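You operate a simulated robot arm through the tools that you are given. There is no shell and no other tool. Be economical: measure what you need, move in short steps, check, and stop when the job is done.

You run a simulated two-armed robot. Do the job below in one go: nothing can be reset, and whatever is moved stays where it is left.

TASK
Hold the divided tray on the top of the line table steady with one hand and put the short core in it with the other.

It is judged by the outcome, as a careful person would: the job done as asked, and still so three seconds after it is handed in. It fails if anything else is knocked over, pushed out of place, dropped, spilled or broken.

THE ROBOT
Two 7-joint arms with two-finger grippers on one trunk, on a base that drives. Base frame: it is fixed to the floor where the robot stands at the start and does not move with it; the origin is under the middle of the robot, x ahead of it, y to its left, z up; the surface under the hand at the start is at about z = 0.85. Lengths are in m, angles in rad, forces in N, time in s.
The left shoulder is at the start at [0.046, 0.176, 1.203], the right one opposite. With the tool pointing down near the work surface each hand reaches from about 0.1 to 0.84 m from the robot's upright axis, wherever it stands, measured 20 degrees to its own side. Places, roughly: divided tray (29x12x5 cm) [1.9, -1.9, 0.8]. Payload 2.94 kg a hand.
The TCP of each hand is the grasp point between the finger pads, 0.03 m short of the fingertips. In the tool frame z runs along the fingers and y along their closing line. Largest opening 0.138 m; the body of the gripper starts 0.109 m behind the TCP.
Orientation is that of the tool frame in the base frame, as [roll, pitch, yaw] about the fixed x, y, z axes, in that order (R = Rz(yaw) Ry(pitch) Rx(roll)). With the fingers straight down and closing along the base's y, the tool's x points along the base's -x, its y along +y and its z along -z.

THE INTERFACE
- The arms move only by the tool arm_command. It takes "left_commands", "right_commands" or both (then of equal length, played together; a hand with none holds still); each is a list of rows, each an object (a shift or turn left out is 0, a gripper value left out holds the last) with "linear": the shift along the base's x, y, z in m, a list of three; "rotation": the turn, a rotation vector about the base's x, y, z in rad, a list of three; "gripper": the gripper command, from -1 (fully open) to 1 (shut), values between in proportion. In form: [{"linear": [tx, ty, tz], "rotation": [rx, ry, rz], "gripper": gripper}, ...]. A call has 1 to 12 rows; each row is the pose to reach, as a shift and turn from the pose commanded when the call began. Rows are played at 5 a second. More than 0.05 m and 0.15 rad between two rows, or a gripper value outside its range, and nothing of the call is played. Where a pose cannot be reached the arm comes as near as it can. A force on the tool above 40 N (or 10 N above the force at the start of the call, whichever is more), or a blocked arm, ends the call early, and 0.2 s more pass. The fingers move at their own pace and stop on an object; they squeeze with about 36 N. The grip force told is the motor's: it shows also when the fingers shut on nothing. Time passes only in rows, and 0.2 s behind the last, so rows that repeat a pose let the fingers close. The reply holds the time, the measured pose of the TCP, the force on the tool along the base axes, the opening and the grip force, in the units named above and with some noise, with the torque about the TCP (base axes, N m) and any sound that the robot's microphone picked up.
- Cameras (640 x 400 px; columns grow to the right, rows downward): "scene" is now at [0.1069, 0.0134, 1.6674]; the picture's right is [0.16, -0.99, 0.00], its down [-0.81, -0.13, -0.58] and it looks along [0.57, 0.09, -0.82] (base axes); focal length 285 px, centre (320, 200). "left" rides on the left gripper at [0.071, -0.019, -0.146] in its tool frame; the picture's right is [0.26, 0.97, 0.00], its down [-0.85, 0.23, -0.48] and it looks along [-0.46, 0.12, 0.88] (tool axes); focal length 280 px, centre (320, 200). "right" rides on the right gripper at [0.071, 0.019, -0.146] in its tool frame; the picture's right is [-0.26, 0.96, 0.00], its down [-0.85, -0.23, -0.48] and it looks along [-0.46, -0.12, 0.88] (tool axes); focal length 280 px, centre (320, 200). There is no depth. A picture from a camera that has moved, and an enlarged one, comes with that camera's place and axes in the base frame and with its lens.
- grab_frame(camera): a new picture of that camera. The clock stands still meanwhile.
- raise_lower(by): slides the trunk up (or, below 0, down) by that many m; the arms and the scene camera ride with it, the base frame stays. It gives what a move gives, with no picture.
- steer(legs): drives the robot by 1 to 6 legs, each [ahead, turn to the left] in m and rad, along the robot's own axes; the way and the turn of a leg run together, so that a leg with both is an arc; at most 1.5 m and 3.142 rad a leg. The arms and the cameras ride along, it lands a little off, and it stops where it bumps. It gives what a move gives.
- head_to(pan, tilt): turns the head with the scene camera to pan (to the left, within 2.094 rad either way) and tilt (down, from -0.506 to 1.204), counted from straight ahead of the robot. It gives what a move gives.
- zoom(camera, box): a new picture of the part [left, top, right, bottom] of that camera's present view, enlarged. The clock stands still meanwhile.
- close_job(): hands the job in; it is judged then, once.

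Go step by step. Nothing tells you exact positions but the pictures and the camera data: compare them with the known pose of the tool, close in by small moves and look again before you grip or let go. The budget is 120 turns and 88 pictures, counting those below and the enlarged ones. Unless the task says otherwise, let go and move clear before handing in, and close with one line.

The tools are called after "Call:" as name(argument=value, ...) on one line, values as JSON. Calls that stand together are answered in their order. arm_command: Moves the arms, as the interface text tells. Its arguments: {"type":"object","properties":{"left_commands":{"type":"array","items":{"type":"object","properties":{"linear":{"type":"array","items":{"type":"number"}},"rotation":{"type":"array","items":{"type":"number"}},"gripper":{"type":"number"}}}},"right_commands":{"type":"array","items":{"type":"object","properties":{"linear":{"type":"array","items":{"type":"number"}},"rotation":{"type":"array","items":{"type":"number"}},"gripper":{"type":"number"}}}}},"required":[]} The other tools are called the same way: raise_lower (by) slides the trunk up or down; steer (legs) drives the base; head_to (pan, tilt) turns the head that bears the scene camera; grab_frame (camera) takes a picture; zoom (camera, box) takes an enlarged picture of a part of a camera's view; close_job () hands the job in.

At the start:

```text
time_s: 0.0
left_position: [0.6328, 0.3115, 1.0995]
left_tool_rot: [3.14, 0.002, -3.138]
left_contact_force: [0.4, -0.3, -0.8]
left_moment: [0.01, 0.01, 0.02]
left_width: 0.1382
left_grip_force: 0.0
right_position: [0.5648, -0.172, 1.1792]
right_tool_rot: [3.141, -0.003, -3.14]
right_contact_force: [0.2, 0.3, -0.2]
right_moment: [0.02, -0.02, -0.02]
right_width: 0.1377
right_grip_force: 0.0
trunk travel left (down, up): [-0.375, 0.359]
robot x, y, heading: [0.0002, 0.0042, 0.003]
head pan, tilt: [0.157, 0.956]
```

scene: 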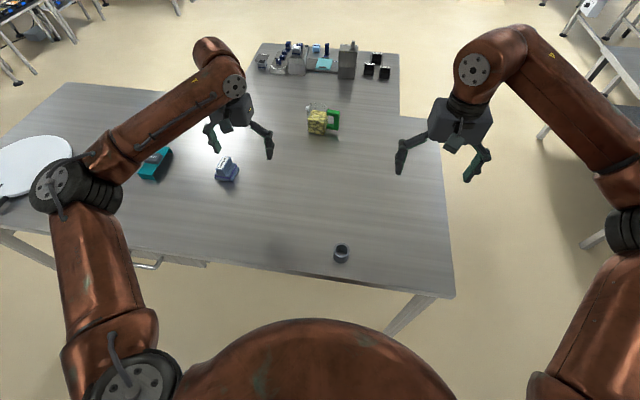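
right: 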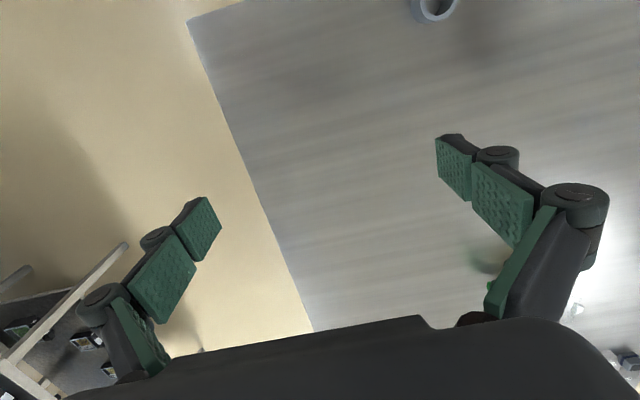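
left: 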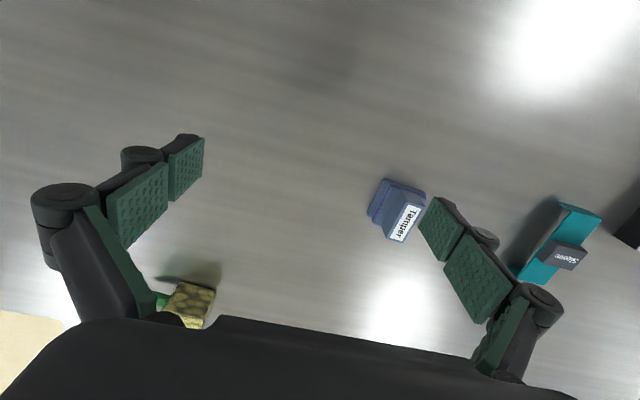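

I see a table ahead with several labelled items, among them a small dark ring near the front edge; the tray is on another table to the right. I will zoom in to identify the short core, then look to the right.

Call:
zoom(camera="scene", box=[290, 220, 390, 282])

Call:
zoom(camera="scene", box=[130, 30, 410, 205])

Call:
head_to(pan=-0.75, tilt=0.5)

Call:
grab_frame(camera="scene")

```text
6.40 times, centred on (340, 251) of scene
camera zoom: at [0.1069, 0.0134, 1.6674], right [0.16, -0.99, 0.0], down [-0.81, -0.13, -0.58], along [0.57, 0.09, -0.82], focal length 1826 px, centre (192, -126)
```

zoom: 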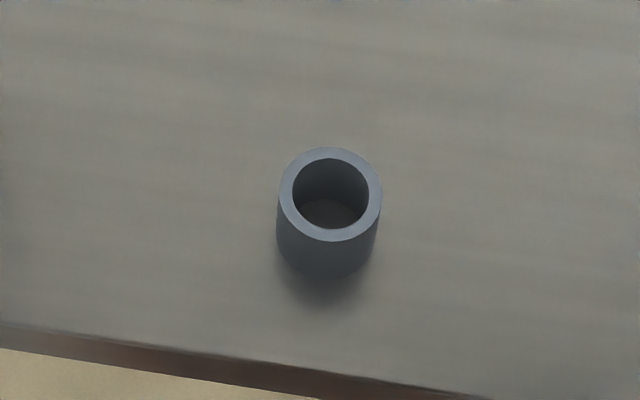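

```text
2.29 times, centred on (270, 118) of scene
camera zoom: at [0.1069, 0.0134, 1.6674], right [0.16, -0.99, 0.0], down [-0.81, -0.13, -0.58], along [0.57, 0.09, -0.82], focal length 652 px, centre (434, 389)
```

zoom: 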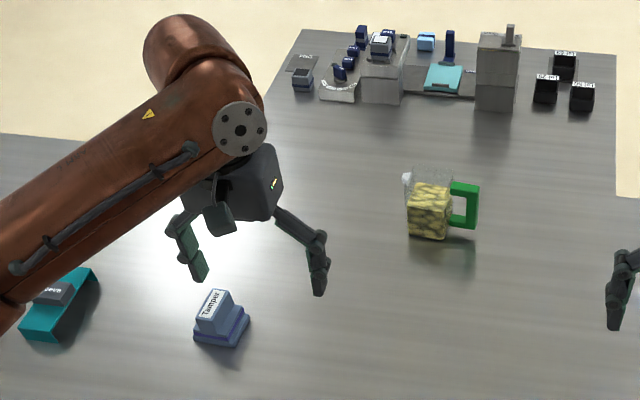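

```text
time_s: 1.2
left_position: [0.6327, 0.3109, 1.099]
left_tool_rot: [3.141, 0.0, -3.137]
left_contact_force: [-0.6, 0.2, 0.0]
left_moment: [0.02, 0.03, -0.03]
left_width: 0.138
left_grip_force: 0.0
right_position: [0.5639, -0.1724, 1.1792]
right_tool_rot: [3.141, -0.002, -3.139]
right_contact_force: [-0.2, -0.6, -0.5]
right_moment: [0.02, 0.0, 0.0]
right_width: 0.1382
right_grip_force: 0.1
trunk travel left (down, up): [-0.375, 0.359]
robot x, y, heading: [0.0009, 0.0018, -0.0]
head pan, tilt: [-0.75, 0.499]
```

```text
82 pictures are left
camera scene: at [0.1021, -0.06, 1.7053], right [-0.68, -0.73, 0.0], down [-0.35, 0.33, -0.88], along [0.64, -0.6, -0.48], focal length 285 px, centre (320, 200)
```

scene: 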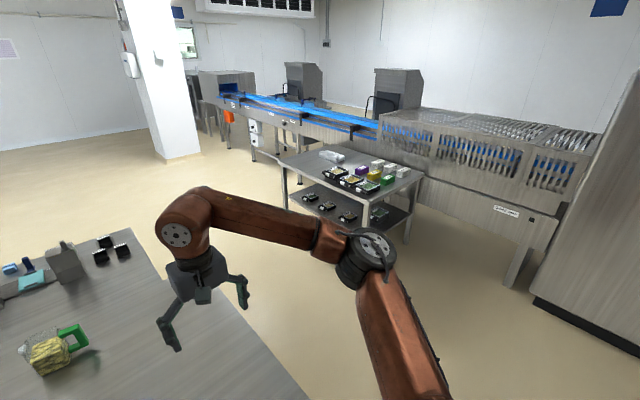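

The grey tube near the front edge looks like a core; the line table carries several things. I'll enlarge it to find the tray and any other cores.

Call:
zoom(camera="scene", box=[270, 135, 430, 235])

Call:
head_to(pan=0.75, tilt=0.6)

Call:
grab_frame(camera="scene")

```text
4.00 times, centred on (350, 185) of scene
camera zoom: at [0.1021, -0.06, 1.7053], right [-0.68, -0.73, 0.0], down [-0.35, 0.33, -0.88], along [0.64, -0.6, -0.48], focal length 1142 px, centre (200, 260)
```

zoom: 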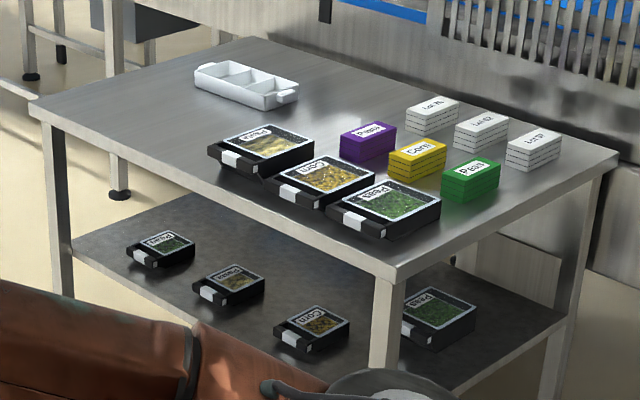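

```text
time_s: 2.8
left_position: [0.633, 0.3111, 1.0993]
left_tool_rot: [3.141, 0.0, -3.138]
left_contact_force: [-0.7, -0.1, 0.2]
left_moment: [0.01, 0.01, -0.01]
left_width: 0.1379
left_grip_force: 0.0
right_position: [0.5653, -0.1724, 1.1793]
right_tool_rot: [3.14, -0.003, -3.139]
right_contact_force: [-0.5, 0.1, 0.9]
right_moment: [0.0, 0.0, 0.02]
right_width: 0.1382
right_grip_force: 0.1
trunk travel left (down, up): [-0.375, 0.359]
robot x, y, heading: [0.0011, -0.0013, -0.003]
head pan, tilt: [0.75, 0.6]
```

```text
80 pictures are left
camera scene: at [0.1002, 0.0623, 1.6963], right [0.68, -0.73, 0.0], down [-0.41, -0.39, -0.82], along [0.6, 0.56, -0.57], focal length 285 px, centre (320, 200)
```

scene: 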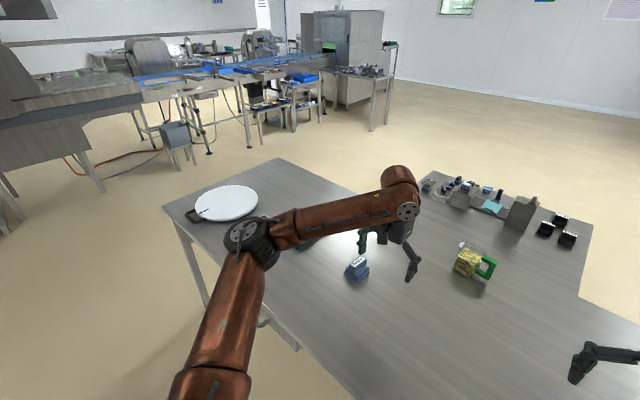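

The short core is the grey tube at about (0.478, 0.007), roughly 48 mm wide and 40 mm tall, standing on the near table. The white tray is at about (1.84, -1.83). I'll bring the right hand above the core first.

Call:
arm_command(right_commands=[{"linear": [-0.015, 0.03, -0.022], "gripper": -1}, {"linear": [-0.03, 0.06, -0.044]}, {"linear": [-0.045, 0.09, -0.066]}, {"linear": [-0.06, 0.12, -0.088]}, {"linear": [-0.075, 0.15, -0.11]}, {"linear": [-0.087, 0.179, -0.13]}, {"linear": [-0.087, 0.179, -0.13]}])

Call:
head_to(pan=0.0, tilt=1.05)

Call:
grab_frame(camera="right")

Call:
grab_frame(camera="scene")

```text
time_s: 4.4
left_position: [0.6311, 0.3109, 1.1005]
left_tool_rot: [3.141, -0.001, -3.138]
left_contact_force: [0.2, 0.7, -0.6]
left_moment: [0.06, -0.02, 0.01]
left_width: 0.1384
left_grip_force: 0.0
right_position: [0.4776, 0.0053, 1.0487]
right_tool_rot: [3.14, 0.001, -3.14]
right_contact_force: [-0.8, -1.3, -0.9]
right_moment: [0.04, 0.02, -0.05]
right_width: 0.138
right_grip_force: 0.1
trunk travel left (down, up): [-0.375, 0.359]
robot x, y, heading: [0.0026, 0.0012, 0.002]
head pan, tilt: [0.75, 0.6]
```

```text
time_s: 5.5
left_position: [0.6343, 0.3117, 1.0995]
left_tool_rot: [3.141, 0.0, -3.137]
left_contact_force: [0.6, 0.3, -0.1]
left_moment: [0.0, 0.03, 0.01]
left_width: 0.1378
left_grip_force: 0.1
right_position: [0.4782, 0.0071, 1.0485]
right_tool_rot: [-3.142, -0.002, -3.14]
right_contact_force: [0.3, 0.4, 0.0]
right_moment: [-0.02, -0.02, 0.0]
right_width: 0.1383
right_grip_force: 0.1
trunk travel left (down, up): [-0.375, 0.359]
robot x, y, heading: [-0.0016, 0.0007, -0.002]
head pan, tilt: [0.0, 1.051]
```

```text
79 pictures are left
camera right: at [0.407, 0.0242, 1.1939], right [0.26, 0.97, 0.0], down [0.85, -0.23, 0.47], along [0.46, -0.12, -0.88], focal length 280 px, centre (320, 200)
```

right: 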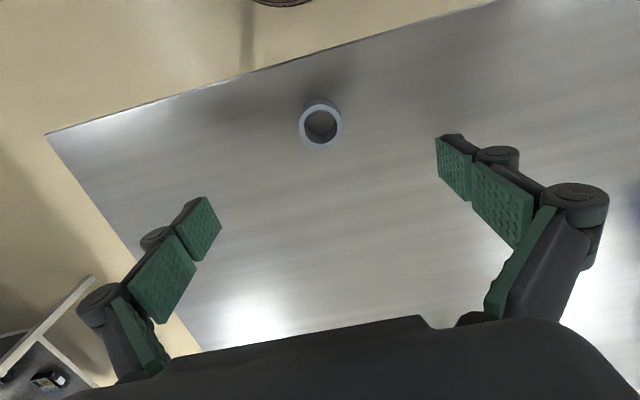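

```text
78 pictures are left
camera scene: at [0.102, 0.0024, 1.6609], right [0.0, -1.0, 0.0], down [-0.87, 0.0, -0.5], along [0.5, 0.0, -0.87], focal length 285 px, centre (320, 200)
```

scene: 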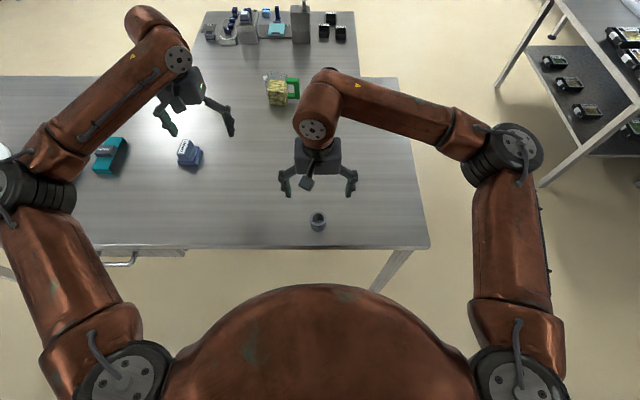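

The pictures agree: core at about (0.476, 0.007), top near z 0.89. I'll descend in steps and then look before closing.

Call:
arm_command(right_commands=[{"linear": [-0.002, 0, -0.04]}, {"linear": [-0.002, 0, -0.08]}, {"linear": [-0.002, 0, -0.11]}, {"linear": [-0.002, 0, -0.135]}, {"linear": [-0.002, 0, -0.15]}, {"linear": [-0.002, 0, -0.15]}])

Call:
grab_frame(camera="right")

Call:
zoom(camera="scene", box=[260, 180, 380, 255])

```text
time_s: 6.9
left_position: [0.6339, 0.3122, 1.0992]
left_tool_rot: [3.139, 0.0, -3.138]
left_contact_force: [0.4, -0.4, -0.1]
left_moment: [-0.02, -0.02, 0.01]
left_width: 0.1382
left_grip_force: 0.0
right_position: [0.4742, 0.006, 0.8993]
right_tool_rot: [3.141, 0.002, -3.139]
right_contact_force: [0.1, 0.1, 0.3]
right_moment: [0.03, 0.01, -0.01]
right_width: 0.1381
right_grip_force: 0.0
trunk travel left (down, up): [-0.375, 0.359]
robot x, y, heading: [0.0022, 0.0027, 0.004]
head pan, tilt: [0.0, 1.051]
```

```text
77 pictures are left
camera right: at [0.4046, 0.0242, 1.0443], right [0.26, 0.97, 0.0], down [0.85, -0.23, 0.48], along [0.46, -0.12, -0.88], focal length 280 px, centre (320, 200)
```

right: 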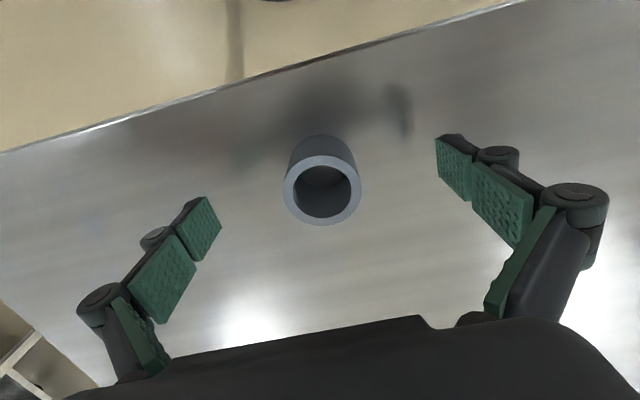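

```text
5.33 times, centred on (320, 218) of scene
camera zoom: at [0.1018, 0.0023, 1.6609], right [0.0, -1.0, 0.0], down [-0.87, 0.0, -0.5], along [0.5, 0.0, -0.87], focal length 1522 px, centre (320, 107)
```

zoom: 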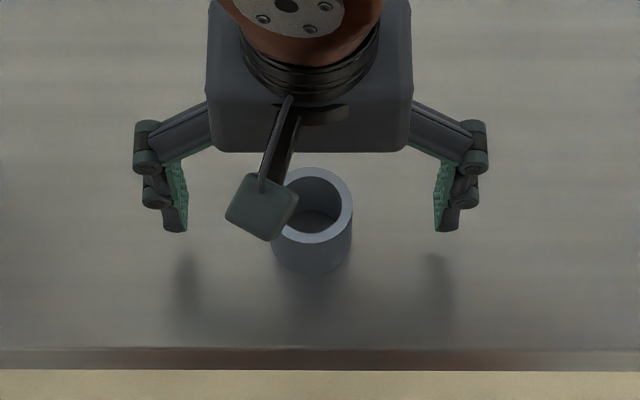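

Fingers straddle the core, centred within a couple of mm. Closing now, then a small lift to check the grip.

Call:
arm_command(right_commands=[{"linear": [0.003, 0.001, -0.004]}, {"linear": [0.003, 0.001, -0.004], "gripper": 1}, {"linear": [0.003, 0.001, -0.004]}, {"linear": [0.003, 0.001, -0.004]}, {"linear": [0.003, 0.001, -0.004]}, {"linear": [0.003, 0.001, -0.004]}, {"linear": [0.003, 0.001, -0.004]}, {"linear": [0.003, 0.001, -0.004]}, {"linear": [0.003, 0.001, -0.004]}])

Call:
arm_command(right_commands=[{"linear": [0, 0, 0.03]}, {"linear": [0, 0, 0.07]}, {"linear": [0, 0, 0.11]}, {"linear": [0, 0, 0.15]}, {"linear": [0, 0, 0.15]}])

Call:
grab_frame(camera="right")

```text
time_s: 8.9
left_position: [0.6333, 0.3109, 1.0985]
left_tool_rot: [3.141, -0.001, -3.138]
left_contact_force: [0.2, 0.2, 0.7]
left_moment: [0.01, 0.01, -0.02]
left_width: 0.138
left_grip_force: 0.1
right_position: [0.4774, 0.007, 0.8946]
right_tool_rot: [3.14, -0.001, -3.139]
right_contact_force: [0.2, 0.1, -0.4]
right_moment: [-0.03, -0.05, 0.02]
right_width: 0.0475
right_grip_force: 35.9
trunk travel left (down, up): [-0.375, 0.359]
robot x, y, heading: [0.0007, -0.0034, 0.0]
head pan, tilt: [0.0, 1.051]
```

```text
time_s: 10.1
left_position: [0.6329, 0.3117, 1.0991]
left_tool_rot: [-3.142, -0.002, -3.138]
left_contact_force: [-0.3, -0.3, -0.5]
left_moment: [-0.03, 0.01, 0.03]
left_width: 0.1382
left_grip_force: 0.1
right_position: [0.4798, 0.0084, 1.0467]
right_tool_rot: [3.142, -0.001, -3.138]
right_contact_force: [0.4, -0.5, -0.5]
right_moment: [0.01, 0.04, -0.02]
right_width: 0.0475
right_grip_force: 35.8
trunk travel left (down, up): [-0.375, 0.359]
robot x, y, heading: [0.0004, 0.0026, -0.0]
head pan, tilt: [0.0, 1.051]
```

```text
75 pictures are left
camera right: at [0.4085, 0.0257, 1.1918], right [0.26, 0.97, 0.0], down [0.85, -0.23, 0.47], along [0.46, -0.12, -0.88], focal length 280 px, centre (320, 200)
```

right: 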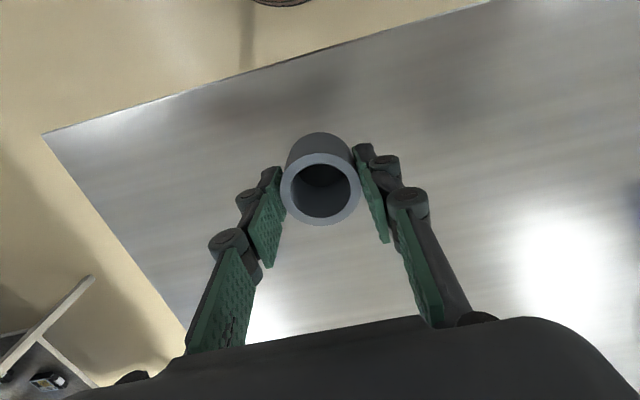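

The core is held firmly (47.5 mm). I'll tuck both hands back and up before driving.

Call:
arm_command(right_commands=[{"linear": [-0.01, -0.025, 0.03]}, {"linear": [-0.02, -0.05, 0.06]}, {"linear": [-0.03, -0.08, 0.09]}, {"linear": [-0.04, -0.11, 0.12]}, {"linear": [-0.05, -0.14, 0.15]}, {"linear": [-0.06, -0.17, 0.16]}, {"linear": [-0.06, -0.17, 0.16]}], left_commands=[{"linear": [-0.02, -0.01, 0.03]}, {"linear": [-0.055, -0.02, 0.06]}, {"linear": [-0.09, -0.03, 0.09]}, {"linear": [-0.13, -0.04, 0.11]}, {"linear": [-0.17, -0.05, 0.11]}, {"linear": [-0.2, -0.06, 0.11]}, {"linear": [-0.2, -0.06, 0.11]}])

Call:
head_to(pan=-1.5, tilt=0.7)

Call:
grab_frame(camera="scene")

```text
time_s: 11.7
left_position: [0.4337, 0.253, 1.2086]
left_tool_rot: [-3.141, -0.003, -3.138]
left_contact_force: [0.3, -0.3, -0.5]
left_moment: [-0.06, 0.02, -0.01]
left_width: 0.1381
left_grip_force: 0.1
right_position: [0.4183, -0.16, 1.2059]
right_tool_rot: [3.141, -0.001, -3.14]
right_contact_force: [1.1, -0.5, -0.4]
right_moment: [0.0, 0.05, 0.0]
right_width: 0.0478
right_grip_force: 36.2
trunk travel left (down, up): [-0.375, 0.359]
robot x, y, heading: [-0.0002, -0.0004, 0.002]
head pan, tilt: [0.0, 1.051]
```

```text
time_s: 13.3
left_position: [0.4328, 0.2515, 1.2079]
left_tool_rot: [-3.141, 0.0, -3.139]
left_contact_force: [-0.5, 0.1, -0.2]
left_moment: [-0.01, 0.02, 0.01]
left_width: 0.1379
left_grip_force: 0.1
right_position: [0.4178, -0.1617, 1.2061]
right_tool_rot: [3.139, 0.001, -3.139]
right_contact_force: [-0.5, -0.5, -0.8]
right_moment: [-0.02, 0.03, 0.05]
right_width: 0.0472
right_grip_force: 36.2
trunk travel left (down, up): [-0.375, 0.359]
robot x, y, heading: [0.0002, 0.0049, 0.003]
head pan, tilt: [-1.499, 0.7]
```

```text
74 pictures are left
camera scene: at [0.0415, -0.0828, 1.6877], right [-1.0, -0.07, 0.0], down [-0.05, 0.64, -0.76], along [0.06, -0.76, -0.64], focal length 285 px, centre (320, 200)
```

scene: 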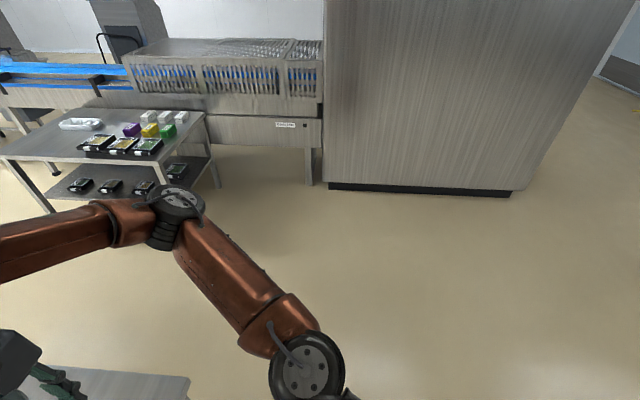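

The floor to the right is clear. I'll back off a little, drive out sideways to about y = -0.88, and face ahead again.

Call:
steer(legs=[[-0.1, 0], [0, -1.571], [0.88, 0], [0, 1.571]])

Call:
head_to(pan=-0.3, tilt=0.5)

Call:
grab_frame(camera="scene")

```text
time_s: 26.3
left_position: [0.3399, -0.6353, 1.2096]
left_tool_rot: [3.14, 0.001, 3.125]
left_contact_force: [-0.6, -0.8, 1.0]
left_moment: [-0.02, -0.03, 0.05]
left_width: 0.138
left_grip_force: 0.0
right_position: [0.316, -1.0484, 1.2058]
right_tool_rot: [-3.141, -0.001, 3.123]
right_contact_force: [-0.4, 0.5, -1.1]
right_moment: [0.0, 0.0, 0.0]
right_width: 0.0467
right_grip_force: 35.6
trunk travel left (down, up): [-0.375, 0.359]
robot x, y, heading: [-0.0996, -0.8734, -0.019]
head pan, tilt: [-1.499, 0.7]
```

```text
time_s: 27.7
left_position: [0.3404, -0.6364, 1.2105]
left_tool_rot: [-3.141, 0.0, 3.124]
left_contact_force: [-0.1, 0.1, 0.0]
left_moment: [0.01, -0.02, -0.02]
left_width: 0.1381
left_grip_force: 0.1
right_position: [0.3164, -1.0474, 1.207]
right_tool_rot: [3.14, -0.002, 3.122]
right_contact_force: [-0.9, 0.1, 0.0]
right_moment: [0.01, 0.01, 0.02]
right_width: 0.0465
right_grip_force: 36.4
trunk travel left (down, up): [-0.375, 0.359]
robot x, y, heading: [-0.0973, -0.8771, -0.013]
head pan, tilt: [-0.3, 0.499]
```

```text
73 pictures are left
camera scene: at [0.0239, -0.9061, 1.7054], right [-0.32, -0.95, 0.0], down [-0.45, 0.15, -0.88], along [0.83, -0.28, -0.48], focal length 285 px, centre (320, 200)
```

scene: 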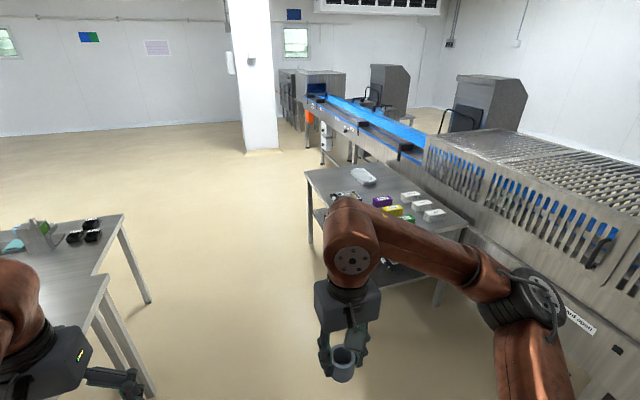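

The aisle is clear. Driving ahead to about x = 2.5, then turning toward the conveyor side to look.

Call:
steer(legs=[[1.4, 0.013], [1.22, 0], [0, -1.571]])

Call:
head_to(pan=-0.5, tilt=0.7)

Call:
grab_frame(camera="scene")

```text
time_s: 44.3
left_position: [2.7781, -1.3494, 1.2091]
left_tool_rot: [3.141, 0.0, 1.557]
left_contact_force: [-1.1, -0.4, -0.6]
left_moment: [-0.02, -0.03, 0.02]
left_width: 0.1381
left_grip_force: 0.1
right_position: [2.365, -1.327, 1.206]
right_tool_rot: [3.139, -0.002, 1.557]
right_contact_force: [-0.4, -0.3, -0.4]
right_moment: [0.01, -0.03, -0.01]
right_width: 0.0468
right_grip_force: 36.1
trunk travel left (down, up): [-0.375, 0.359]
robot x, y, heading: [2.5359, -0.9119, -1.586]
head pan, tilt: [-0.3, 0.499]
```

```text
time_s: 45.0
left_position: [2.7777, -1.3496, 1.208]
left_tool_rot: [3.141, -0.001, 1.558]
left_contact_force: [0.1, -0.2, 0.1]
left_moment: [-0.03, 0.0, 0.02]
left_width: 0.1378
left_grip_force: 0.1
right_position: [2.3641, -1.3268, 1.2059]
right_tool_rot: [3.141, 0.0, 1.557]
right_contact_force: [0.8, 0.2, 0.2]
right_moment: [0.0, 0.03, -0.02]
right_width: 0.0466
right_grip_force: 36.1
trunk travel left (down, up): [-0.375, 0.359]
robot x, y, heading: [2.5352, -0.9145, -1.584]
head pan, tilt: [-0.499, 0.7]
```

```text
72 pictures are left
camera scene: at [2.4916, -1.0213, 1.6877], right [-0.87, 0.49, 0.0], down [0.32, 0.56, -0.77], along [-0.38, -0.67, -0.64], focal length 285 px, centre (320, 200)
```

scene: 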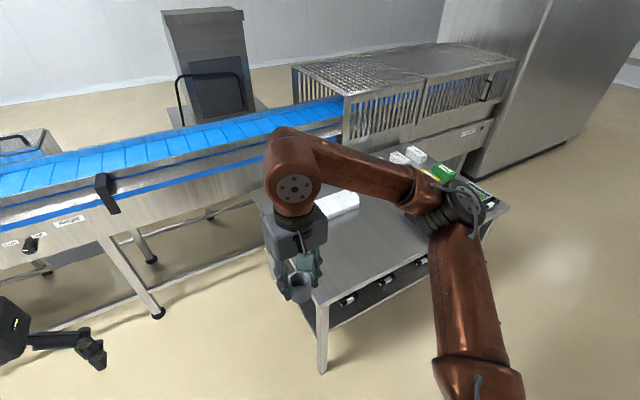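

The tray is half hidden behind the right arm on the line table, whose end is at about x = 2.23 and top about z = 0.73. I'll drive along the end of that table and turn to face the tray.

Call:
steer(legs=[[0, 0.15], [0.74, 0], [0, -1.35]])

Call:
head_to(pan=0.0, tilt=0.9)

Call:
grab_frame(camera="scene")

```text
time_s: 53.0
left_position: [2.3103, -2.0329, 1.2093]
left_tool_rot: [-3.141, 0.0, 0.355]
left_contact_force: [0.3, -0.3, 0.0]
left_moment: [-0.04, 0.0, -0.01]
left_width: 0.1377
left_grip_force: 0.2
right_position: [2.1827, -1.6395, 1.2058]
right_tool_rot: [3.138, 0.002, 0.35]
right_contact_force: [0.7, -0.2, -0.2]
right_moment: [-0.03, 0.03, 0.01]
right_width: 0.0469
right_grip_force: 36.3
trunk travel left (down, up): [-0.375, 0.359]
robot x, y, heading: [2.631, -1.6498, -2.789]
head pan, tilt: [-0.499, 0.7]
```

```text
time_s: 54.0
left_position: [2.3107, -2.0321, 1.2084]
left_tool_rot: [3.141, -0.002, 0.354]
left_contact_force: [0.0, -0.2, -0.2]
left_moment: [0.0, 0.01, -0.01]
left_width: 0.138
left_grip_force: 0.0
right_position: [2.1841, -1.6398, 1.2065]
right_tool_rot: [3.14, 0.0, 0.353]
right_contact_force: [-0.7, 0.2, -0.7]
right_moment: [0.05, -0.01, 0.06]
right_width: 0.0469
right_grip_force: 35.7
trunk travel left (down, up): [-0.375, 0.359]
robot x, y, heading: [2.6295, -1.6472, -2.79]
head pan, tilt: [0.0, 0.901]
```

```text
71 pictures are left
camera scene: at [2.527, -1.6855, 1.6715], right [-0.34, 0.94, 0.0], down [0.74, 0.27, -0.62], along [-0.58, -0.21, -0.78], focal length 285 px, centre (320, 200)
```

scene: 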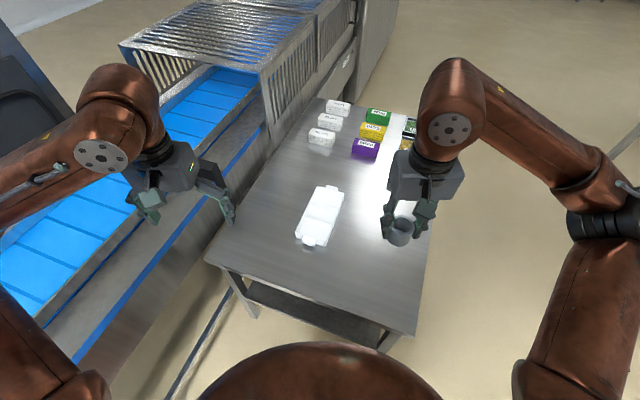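

Good view now: the tray lies ahead with its long side pointing away from me, clear space around it. I'll enlarge it to measure.

Call:
zoom(camera="scene", box=[240, 165, 400, 265])

Call:
grab_frame(camera="right")

Call:
grab_frame(camera="left")

```text
4.00 times, centred on (320, 215) of scene
camera zoom: at [2.527, -1.6855, 1.6715], right [-0.34, 0.94, 0.0], down [0.74, 0.27, -0.62], along [-0.58, -0.21, -0.78], focal length 1142 px, centre (320, 140)
```

zoom: 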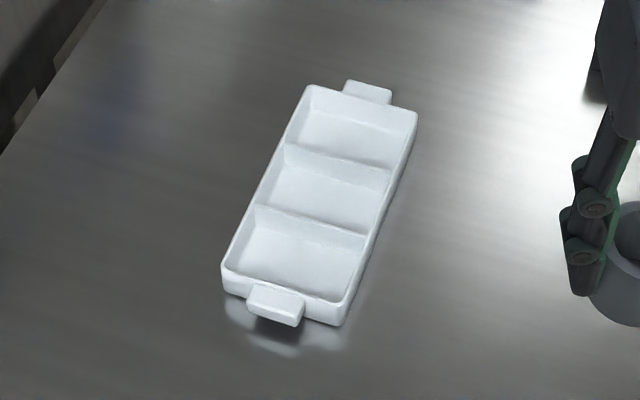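

```text
69 pictures are left
camera right: at [2.2566, -1.6342, 1.3511], right [0.09, -1.0, 0.0], down [-0.88, -0.08, 0.47], along [-0.47, -0.04, -0.88], focal length 280 px, centre (320, 200)
```

right: 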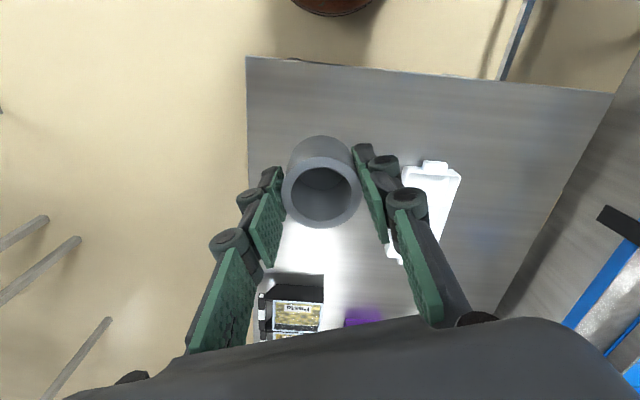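

```text
68 pictures are left
camera left: at [2.3714, -1.9891, 1.3551], right [0.58, -0.81, 0.0], down [-0.72, -0.51, 0.48], along [-0.39, -0.28, -0.88], focal length 280 px, centre (320, 200)
```

left: 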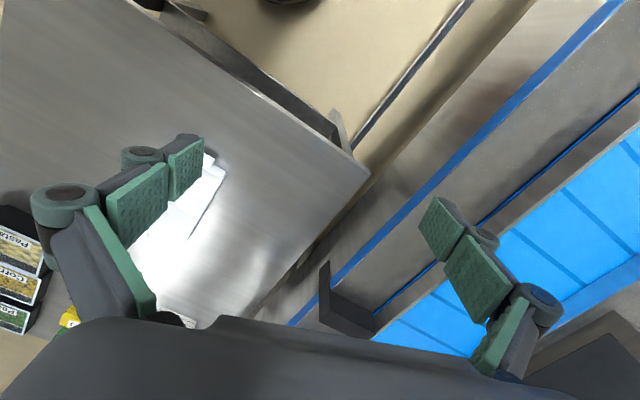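

Triangulating between the cameras: tray rim at z ≈ 0.81, centre ≈ (1.943, -1.893), long side along x, three compartments (middle one at x ≈ 1.944, far one at 1.868), handle tab at the near end around (2.07, -1.893). Plan: left hand holds the near handle, right hand lowers the core into the middle compartment. First the left hand goes above the handle, squared up.

Call:
arm_command(left_commands=[{"linear": [-0.0225, 0.0175, -0.026], "rotation": [0, 0, -0.044]}, {"linear": [-0.045, 0.035, -0.052], "rotation": [0, 0, -0.088]}, {"linear": [-0.0675, 0.0525, -0.078], "rotation": [0, 0, -0.132]}, {"linear": [-0.09, 0.07, -0.104], "rotation": [0, 0, -0.176]}, {"linear": [-0.1125, 0.0875, -0.13], "rotation": [0, 0, -0.22]}, {"linear": [-0.135, 0.105, -0.156], "rotation": [0, 0, -0.264]}, {"linear": [-0.1575, 0.1225, -0.182], "rotation": [0, 0, -0.308]}, {"linear": [-0.18, 0.14, -0.209], "rotation": [0, 0, -0.354]}, {"linear": [-0.18, 0.14, -0.209], "rotation": [0, 0, -0.354]}])

Call:
grab_frame(camera="left")

Call:
grab_frame(camera="scene")

```text
time_s: 56.0
left_position: [2.132, -1.8932, 0.9996]
left_tool_rot: [-3.141, 0.0, -0.001]
left_contact_force: [0.0, 0.0, -0.7]
left_moment: [0.07, 0.05, 0.02]
left_width: 0.1383
left_grip_force: 0.0
right_position: [2.1829, -1.6394, 1.2063]
right_tool_rot: [-3.141, -0.001, 0.352]
right_contact_force: [0.5, 1.0, 0.4]
right_moment: [0.03, 0.02, -0.03]
right_width: 0.0467
right_grip_force: 36.0
trunk travel left (down, up): [-0.375, 0.359]
robot x, y, heading: [2.6307, -1.6462, -2.79]
head pan, tilt: [0.0, 0.901]
```

```text
67 pictures are left
camera left: at [2.2035, -1.8728, 1.1458], right [0.26, -0.96, 0.0], down [-0.85, -0.23, 0.48], along [-0.46, -0.12, -0.88], focal length 280 px, centre (320, 200)
```

left: 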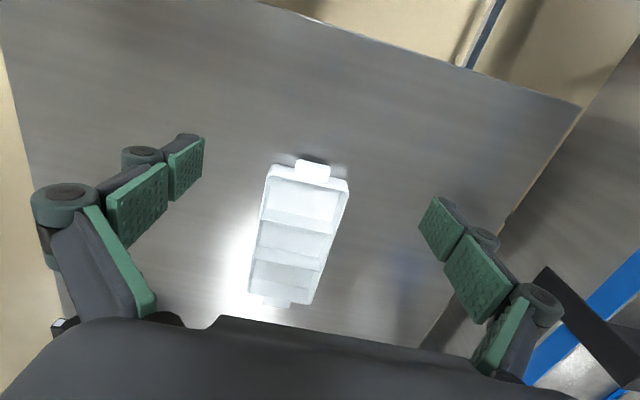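

```text
66 pictures are left
camera scene: at [2.5281, -1.6859, 1.6716], right [-0.35, 0.94, 0.0], down [0.74, 0.27, -0.62], along [-0.58, -0.21, -0.78], focal length 285 px, centre (320, 200)
```

scene: 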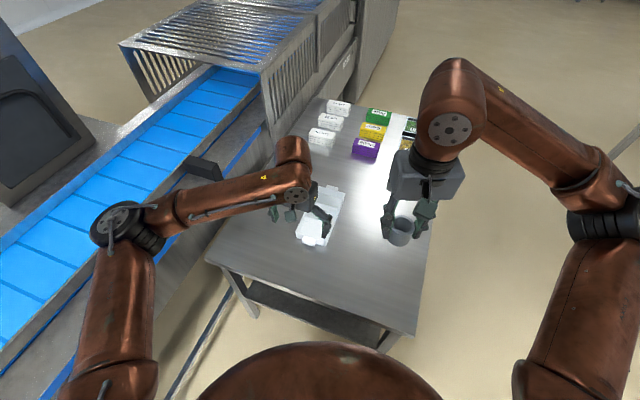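

Call:
zoom(camera="left", box=[220, 140, 400, 252])

```text
3.56 times, centred on (310, 196) of left
camera zoom: at [2.2035, -1.8728, 1.1458], right [0.26, -0.96, 0.0], down [-0.85, -0.23, 0.48], along [-0.46, -0.12, -0.88], focal length 997 px, centre (356, 214)
```

zoom: 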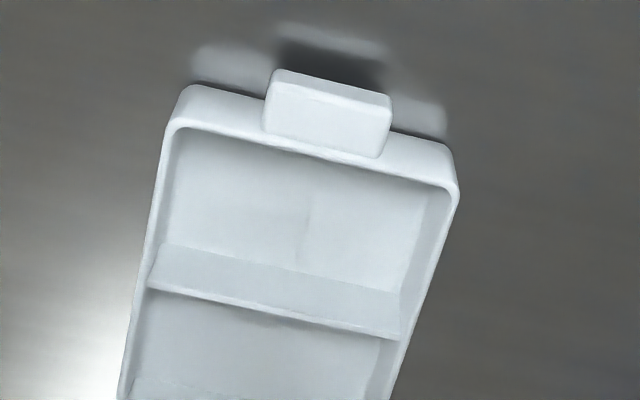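

The handle tab spans about x 2.048–2.076, y -1.921…-1.875, top near z 0.81. I'll tilt the left hand by 0.4 rad so its wrist leans toward me, and go to a staging pose just above the handle with the fingers partly closed.

Call:
arm_command(left_commands=[{"linear": [-0.008, -0.001, -0.025], "rotation": [0, 0.1, 0], "gripper": -0.2}, {"linear": [-0.016, -0.003, -0.05], "rotation": [0, 0.2, 0]}, {"linear": [-0.024, -0.004, -0.075], "rotation": [0, 0.3, 0]}, {"linear": [-0.032, -0.005, -0.1], "rotation": [0, 0.4, 0]}, {"linear": [-0.032, -0.005, -0.125], "rotation": [0, 0.4, 0]}, {"linear": [-0.032, -0.005, -0.125], "rotation": [0, 0.4, 0]}])

Call:
grab_frame(camera="left")

Call:
zoom(camera="scene", box=[240, 165, 400, 265])

```text
time_s: 57.4
left_position: [2.0993, -1.8979, 0.8759]
left_tool_rot: [-3.141, 0.4, 0.002]
left_contact_force: [-0.6, 0.9, -0.5]
left_moment: [-0.01, 0.01, 0.07]
left_width: 0.0828
left_grip_force: 0.1
right_position: [2.184, -1.6396, 1.2056]
right_tool_rot: [3.14, 0.0, 0.353]
right_contact_force: [0.1, -0.8, -0.4]
right_moment: [-0.02, 0.01, 0.01]
right_width: 0.0467
right_grip_force: 35.8
trunk travel left (down, up): [-0.375, 0.359]
robot x, y, heading: [2.6311, -1.6483, -2.786]
head pan, tilt: [0.0, 0.901]
```

```text
64 pictures are left
camera left: at [2.2225, -1.8778, 0.9819], right [0.24, -0.96, -0.1], down [-0.6, -0.23, 0.77], along [-0.77, -0.12, -0.63], focal length 280 px, centre (320, 200)
```

left: 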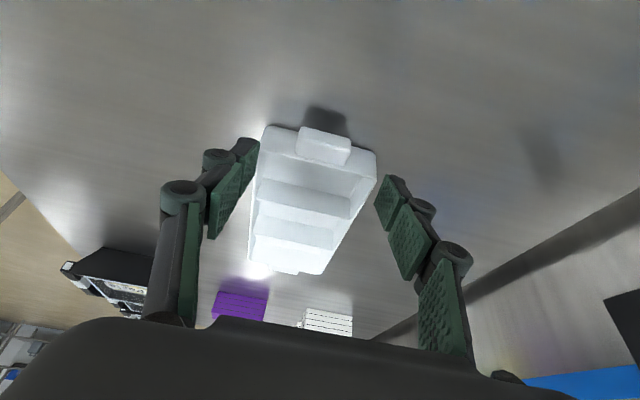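

```text
4.00 times, centred on (320, 215) of scene
camera zoom: at [2.5273, -1.6854, 1.6716], right [-0.35, 0.94, 0.0], down [0.74, 0.27, -0.62], along [-0.58, -0.21, -0.78], focal length 1142 px, centre (320, 140)
```

zoom: 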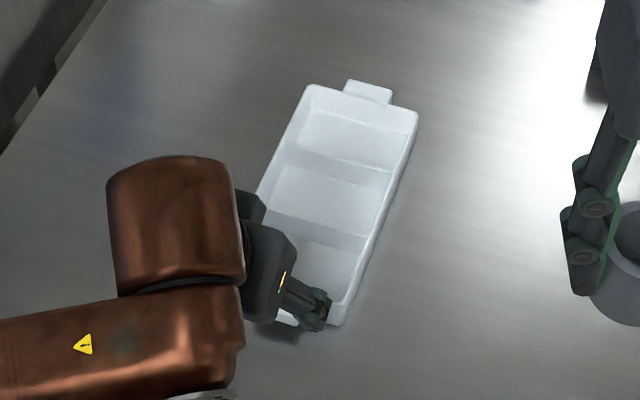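

I'll enlarge the handle in the left view to fix its height before going lower.

Call:
zoom(camera="left", box=[230, 95, 400, 201])

```text
3.76 times, centred on (315, 148) of left
camera zoom: at [2.2225, -1.8778, 0.9819], right [0.24, -0.96, -0.1], down [-0.6, -0.23, 0.77], along [-0.77, -0.12, -0.63], focal length 1056 px, centre (339, 396)
```

zoom: 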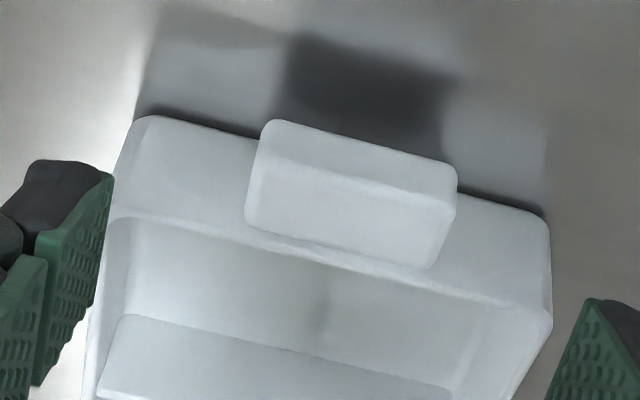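

Refined: handle z ≈ 0.773–0.788, outer edge x ≈ 2.065, centre y ≈ -1.900; rim z ≈ 0.80. Lowering the left fingers beside it with the tilt cut to 0.3.

Call:
arm_command(left_commands=[{"linear": [-0.01, -0.001, -0.025], "rotation": [0, -0.05, 0]}, {"linear": [-0.018, -0.002, -0.05], "rotation": [0, -0.1, 0]}, {"linear": [-0.024, -0.002, -0.068], "rotation": [0, -0.1, 0]}, {"linear": [-0.03, -0.002, -0.077], "rotation": [0, -0.1, 0]}, {"linear": [-0.03, -0.002, -0.077], "rotation": [0, -0.1, 0]}])

Call:
grab_frame(camera="left")

Call:
zoom(camera="scene", box=[260, 200, 380, 275])

```text
time_s: 58.5
left_position: [2.0706, -1.8997, 0.7979]
left_tool_rot: [3.141, 0.301, 0.001]
left_contact_force: [0.2, 0.1, 0.8]
left_moment: [0.01, 0.01, 0.0]
left_width: 0.0827
left_grip_force: 0.0
right_position: [2.183, -1.639, 1.2056]
right_tool_rot: [-3.141, 0.0, 0.353]
right_contact_force: [0.2, 0.2, -0.2]
right_moment: [0.01, 0.01, 0.0]
right_width: 0.0467
right_grip_force: 36.1
trunk travel left (down, up): [-0.375, 0.359]
robot x, y, heading: [2.6305, -1.6463, -2.791]
head pan, tilt: [0.0, 0.901]
```

```text
61 pictures are left
camera left: at [2.1809, -1.8799, 0.9165], right [0.25, -0.96, -0.08], down [-0.67, -0.23, 0.7], along [-0.7, -0.12, -0.7], focal length 280 px, centre (320, 200)
```

left: 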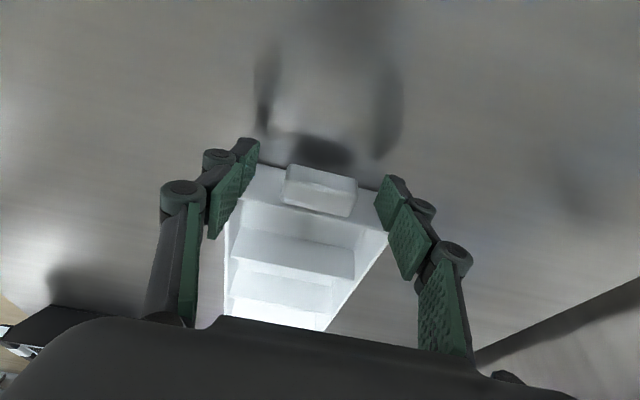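

```text
5.33 times, centred on (320, 238) of scene
camera zoom: at [2.5271, -1.6855, 1.6715], right [-0.35, 0.94, 0.0], down [0.74, 0.27, -0.62], along [-0.58, -0.21, -0.78], focal length 1522 px, centre (320, 0)
```

zoom: 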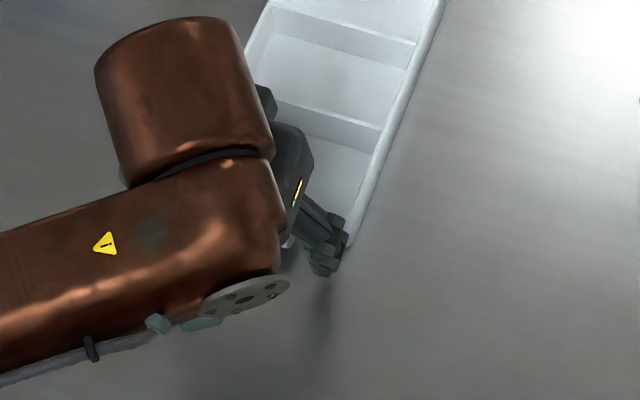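

The handle sits centred between the left fingers. Closing on it gently.

Call:
arm_command(left_commands=[{"gripper": 0.2}, {"gripper": 0.2}, {"gripper": 0.3}, {"gripper": 0.4}, {"gripper": 0.5}, {"gripper": 0.6}, {"gripper": 0.6}])

Call:
grab_frame(camera="left")

```text
time_s: 60.1
left_position: [2.0689, -1.9001, 0.7968]
left_tool_rot: [3.141, 0.302, 0.002]
left_contact_force: [-0.6, 0.4, 1.2]
left_moment: [0.07, -0.05, 0.14]
left_width: 0.0495
left_grip_force: 36.2
right_position: [2.1831, -1.6404, 1.2059]
right_tool_rot: [3.14, 0.0, 0.352]
right_contact_force: [0.0, -0.6, -1.2]
right_moment: [-0.02, -0.02, 0.02]
right_width: 0.047
right_grip_force: 36.2
trunk travel left (down, up): [-0.375, 0.359]
robot x, y, heading: [2.6369, -1.648, -2.785]
head pan, tilt: [0.0, 0.901]
```

```text
59 pictures are left
camera left: at [2.1809, -1.8798, 0.9167], right [0.25, -0.96, -0.08], down [-0.67, -0.23, 0.7], along [-0.7, -0.12, -0.7], focal length 280 px, centre (320, 200)
```

left: 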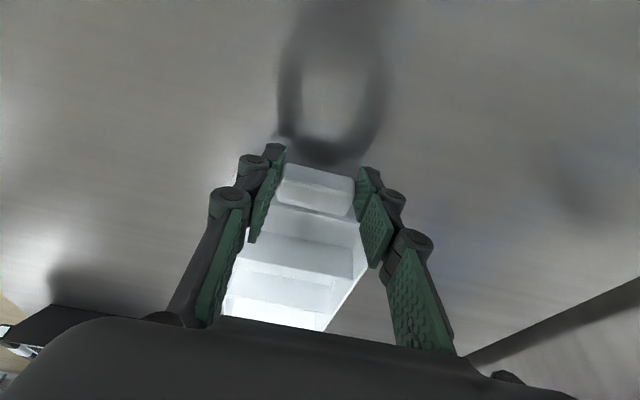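

The left hand holds the handle (49.5 mm, 36 N). Now the right hand goes out past the tray on its own side, squaring up at z 1.12, before moving in over the middle compartment.

Call:
arm_command(right_commands=[{"linear": [-0.04, -0.005, -0.01], "rotation": [0, 0, -0.05]}, {"linear": [-0.08, -0.01, -0.02], "rotation": [0, 0, -0.1]}, {"linear": [-0.12, -0.015, -0.03], "rotation": [0, 0, -0.15]}, {"linear": [-0.16, -0.02, -0.04], "rotation": [0, 0, -0.2]}, {"linear": [-0.2, -0.03, -0.05], "rotation": [0, 0, -0.25]}, {"linear": [-0.235, -0.05, -0.06], "rotation": [0, 0, -0.3]}, {"linear": [-0.248, -0.09, -0.07], "rotation": [0, 0, -0.352]}, {"linear": [-0.248, -0.13, -0.08], "rotation": [0, 0, -0.352]}, {"linear": [-0.248, -0.13, -0.08], "rotation": [0, 0, -0.352]}])

Call:
grab_frame(camera="right")

Call:
grab_frame(camera="scene")

```text
time_s: 62.1
left_position: [2.0695, -1.9003, 0.7977]
left_tool_rot: [-3.142, 0.3, 0.002]
left_contact_force: [-1.2, 1.1, 2.0]
left_moment: [0.27, 0.04, 0.11]
left_width: 0.0493
left_grip_force: 36.1
right_position: [1.9335, -1.7688, 1.1259]
right_tool_rot: [3.14, -0.001, -0.001]
right_contact_force: [0.3, 0.0, -0.6]
right_moment: [-0.02, 0.02, 0.01]
right_width: 0.0467
right_grip_force: 36.2
trunk travel left (down, up): [-0.375, 0.359]
robot x, y, heading: [2.6304, -1.6462, -2.788]
head pan, tilt: [0.0, 0.901]
```

```text
58 pictures are left
camera right: at [2.0062, -1.7892, 1.2713], right [-0.26, -0.97, 0.0], down [-0.85, 0.23, 0.47], along [-0.46, 0.12, -0.88], focal length 280 px, centre (320, 200)
```

right: 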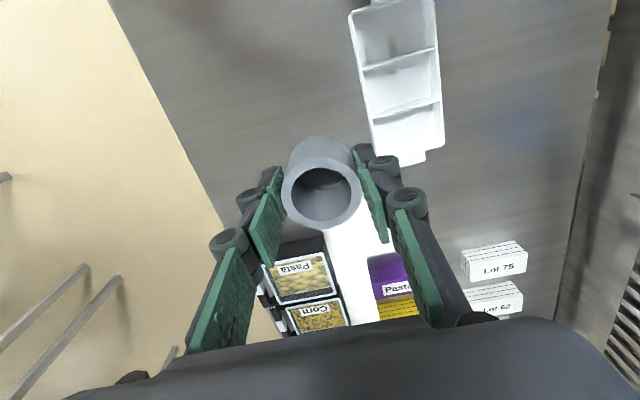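

```text
57 pictures are left
camera scene: at [2.5269, -1.6846, 1.6715], right [-0.34, 0.94, 0.0], down [0.74, 0.27, -0.62], along [-0.58, -0.21, -0.78], focal length 285 px, centre (320, 200)
```

scene: 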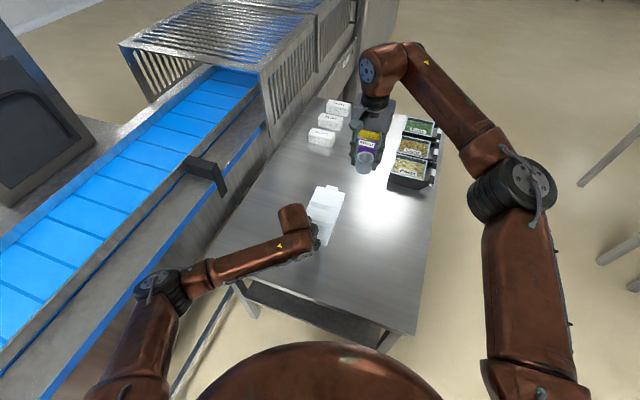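

Now moving the core in over the middle compartment, at about (1.93, -1.90), staying above the rim.

Call:
arm_command(right_commands=[{"linear": [-0.002, -0.03, -0.03]}, {"linear": [-0.004, -0.06, -0.06]}, {"linear": [-0.005, -0.09, -0.09]}, {"linear": [-0.005, -0.12, -0.12]}, {"linear": [-0.005, -0.13, -0.16]}, {"linear": [-0.005, -0.13, -0.19]}, {"linear": [-0.005, -0.13, -0.19]}])

Call:
grab_frame(camera="right")

Call:
zoom(camera="scene", box=[240, 150, 400, 250])

Call:
grab_frame(camera="left")

```text
time_s: 63.8
left_position: [2.0689, -1.9008, 0.7986]
left_tool_rot: [-3.14, 0.299, 0.002]
left_contact_force: [-0.2, 1.1, 2.4]
left_moment: [0.06, -0.04, 0.06]
left_width: 0.0493
left_grip_force: 35.8
right_position: [1.9313, -1.8999, 0.9356]
right_tool_rot: [3.139, 0.0, 0.003]
right_contact_force: [-1.0, 0.6, -0.8]
right_moment: [0.0, -0.01, 0.02]
right_width: 0.0468
right_grip_force: 36.0
trunk travel left (down, up): [-0.375, 0.359]
robot x, y, heading: [2.6311, -1.6464, -2.79]
head pan, tilt: [0.0, 0.901]
```

```text
56 pictures are left
camera right: at [2.0027, -1.92, 1.0814], right [-0.26, -0.97, 0.0], down [-0.85, 0.23, 0.48], along [-0.46, 0.12, -0.88], focal length 280 px, centre (320, 200)
```

right: 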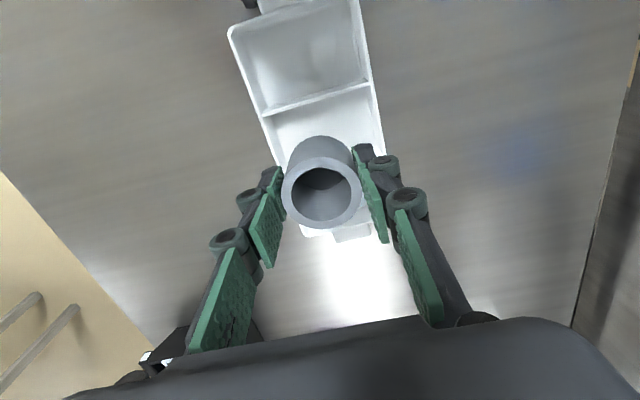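

```text
4.00 times, centred on (320, 200) of scene
camera zoom: at [2.527, -1.6857, 1.6715], right [-0.34, 0.94, 0.0], down [0.74, 0.27, -0.62], along [-0.58, -0.21, -0.78], focal length 1142 px, centre (320, 200)
```

zoom: 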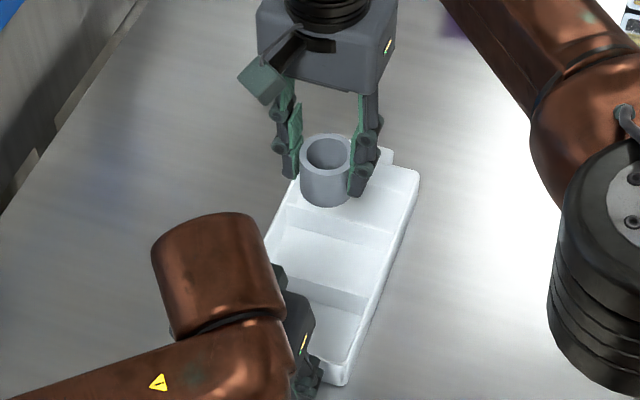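

```text
54 pictures are left
camera left: at [2.1809, -1.88, 0.9167], right [0.25, -0.96, -0.08], down [-0.67, -0.23, 0.71], along [-0.7, -0.12, -0.7], focal length 280 px, centre (320, 200)
```

left: 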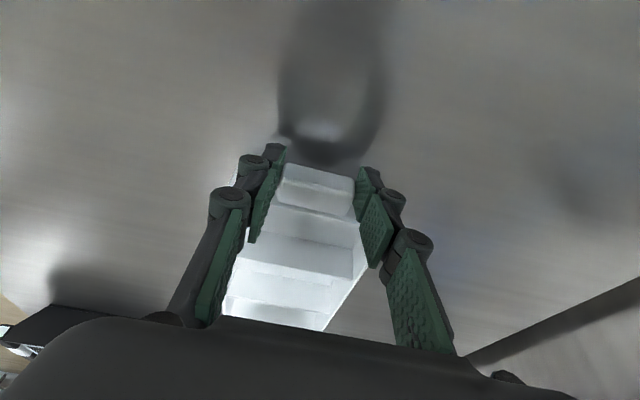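

The tray sits still in the left hand and the core is nearly over the middle compartment; I estimate its centre at about (1.927, -1.902). Lowering to just above the rim, then a look.

Call:
arm_command(right_commands=[{"linear": [-0.004, -0.002, -0.03]}, {"linear": [-0.004, -0.002, -0.06]}, {"linear": [-0.004, -0.002, -0.08]}, {"linear": [-0.004, -0.002, -0.08]}])

Call:
grab_frame(camera="right")

Call:
zoom(camera="scene", box=[270, 165, 374, 230])

```text
time_s: 64.8
left_position: [2.0702, -1.9002, 0.7982]
left_tool_rot: [-3.138, 0.301, 0.0]
left_contact_force: [0.6, -0.2, 2.8]
left_moment: [0.09, 0.21, -0.12]
left_width: 0.0492
left_grip_force: 36.2
right_position: [1.9323, -1.8971, 0.8589]
right_tool_rot: [3.139, 0.0, 0.001]
right_contact_force: [-0.1, 0.6, -0.7]
right_moment: [0.02, 0.02, -0.01]
right_width: 0.0466
right_grip_force: 35.8
right hand out of reach, approached as far as the arm can: row 3, 4
trunk travel left (down, up): [-0.375, 0.359]
robot x, y, heading: [2.6303, -1.6481, -2.785]
head pan, tilt: [0.0, 0.901]
```

```text
53 pictures are left
camera right: at [2.0038, -1.9175, 1.0025], right [-0.26, -0.97, 0.0], down [-0.85, 0.23, 0.48], along [-0.46, 0.12, -0.88], focal length 280 px, centre (320, 200)
```

right: 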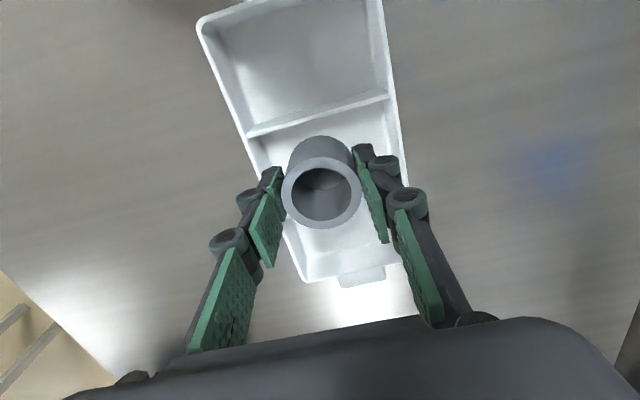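

```text
6.15 times, centred on (322, 198) of scene
camera zoom: at [2.5273, -1.686, 1.6715], right [-0.34, 0.94, 0.0], down [0.74, 0.27, -0.62], along [-0.58, -0.21, -0.78], focal length 1756 px, centre (308, 215)
```

zoom: 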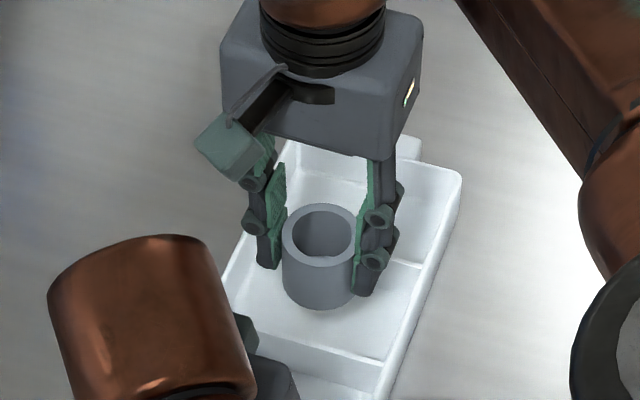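

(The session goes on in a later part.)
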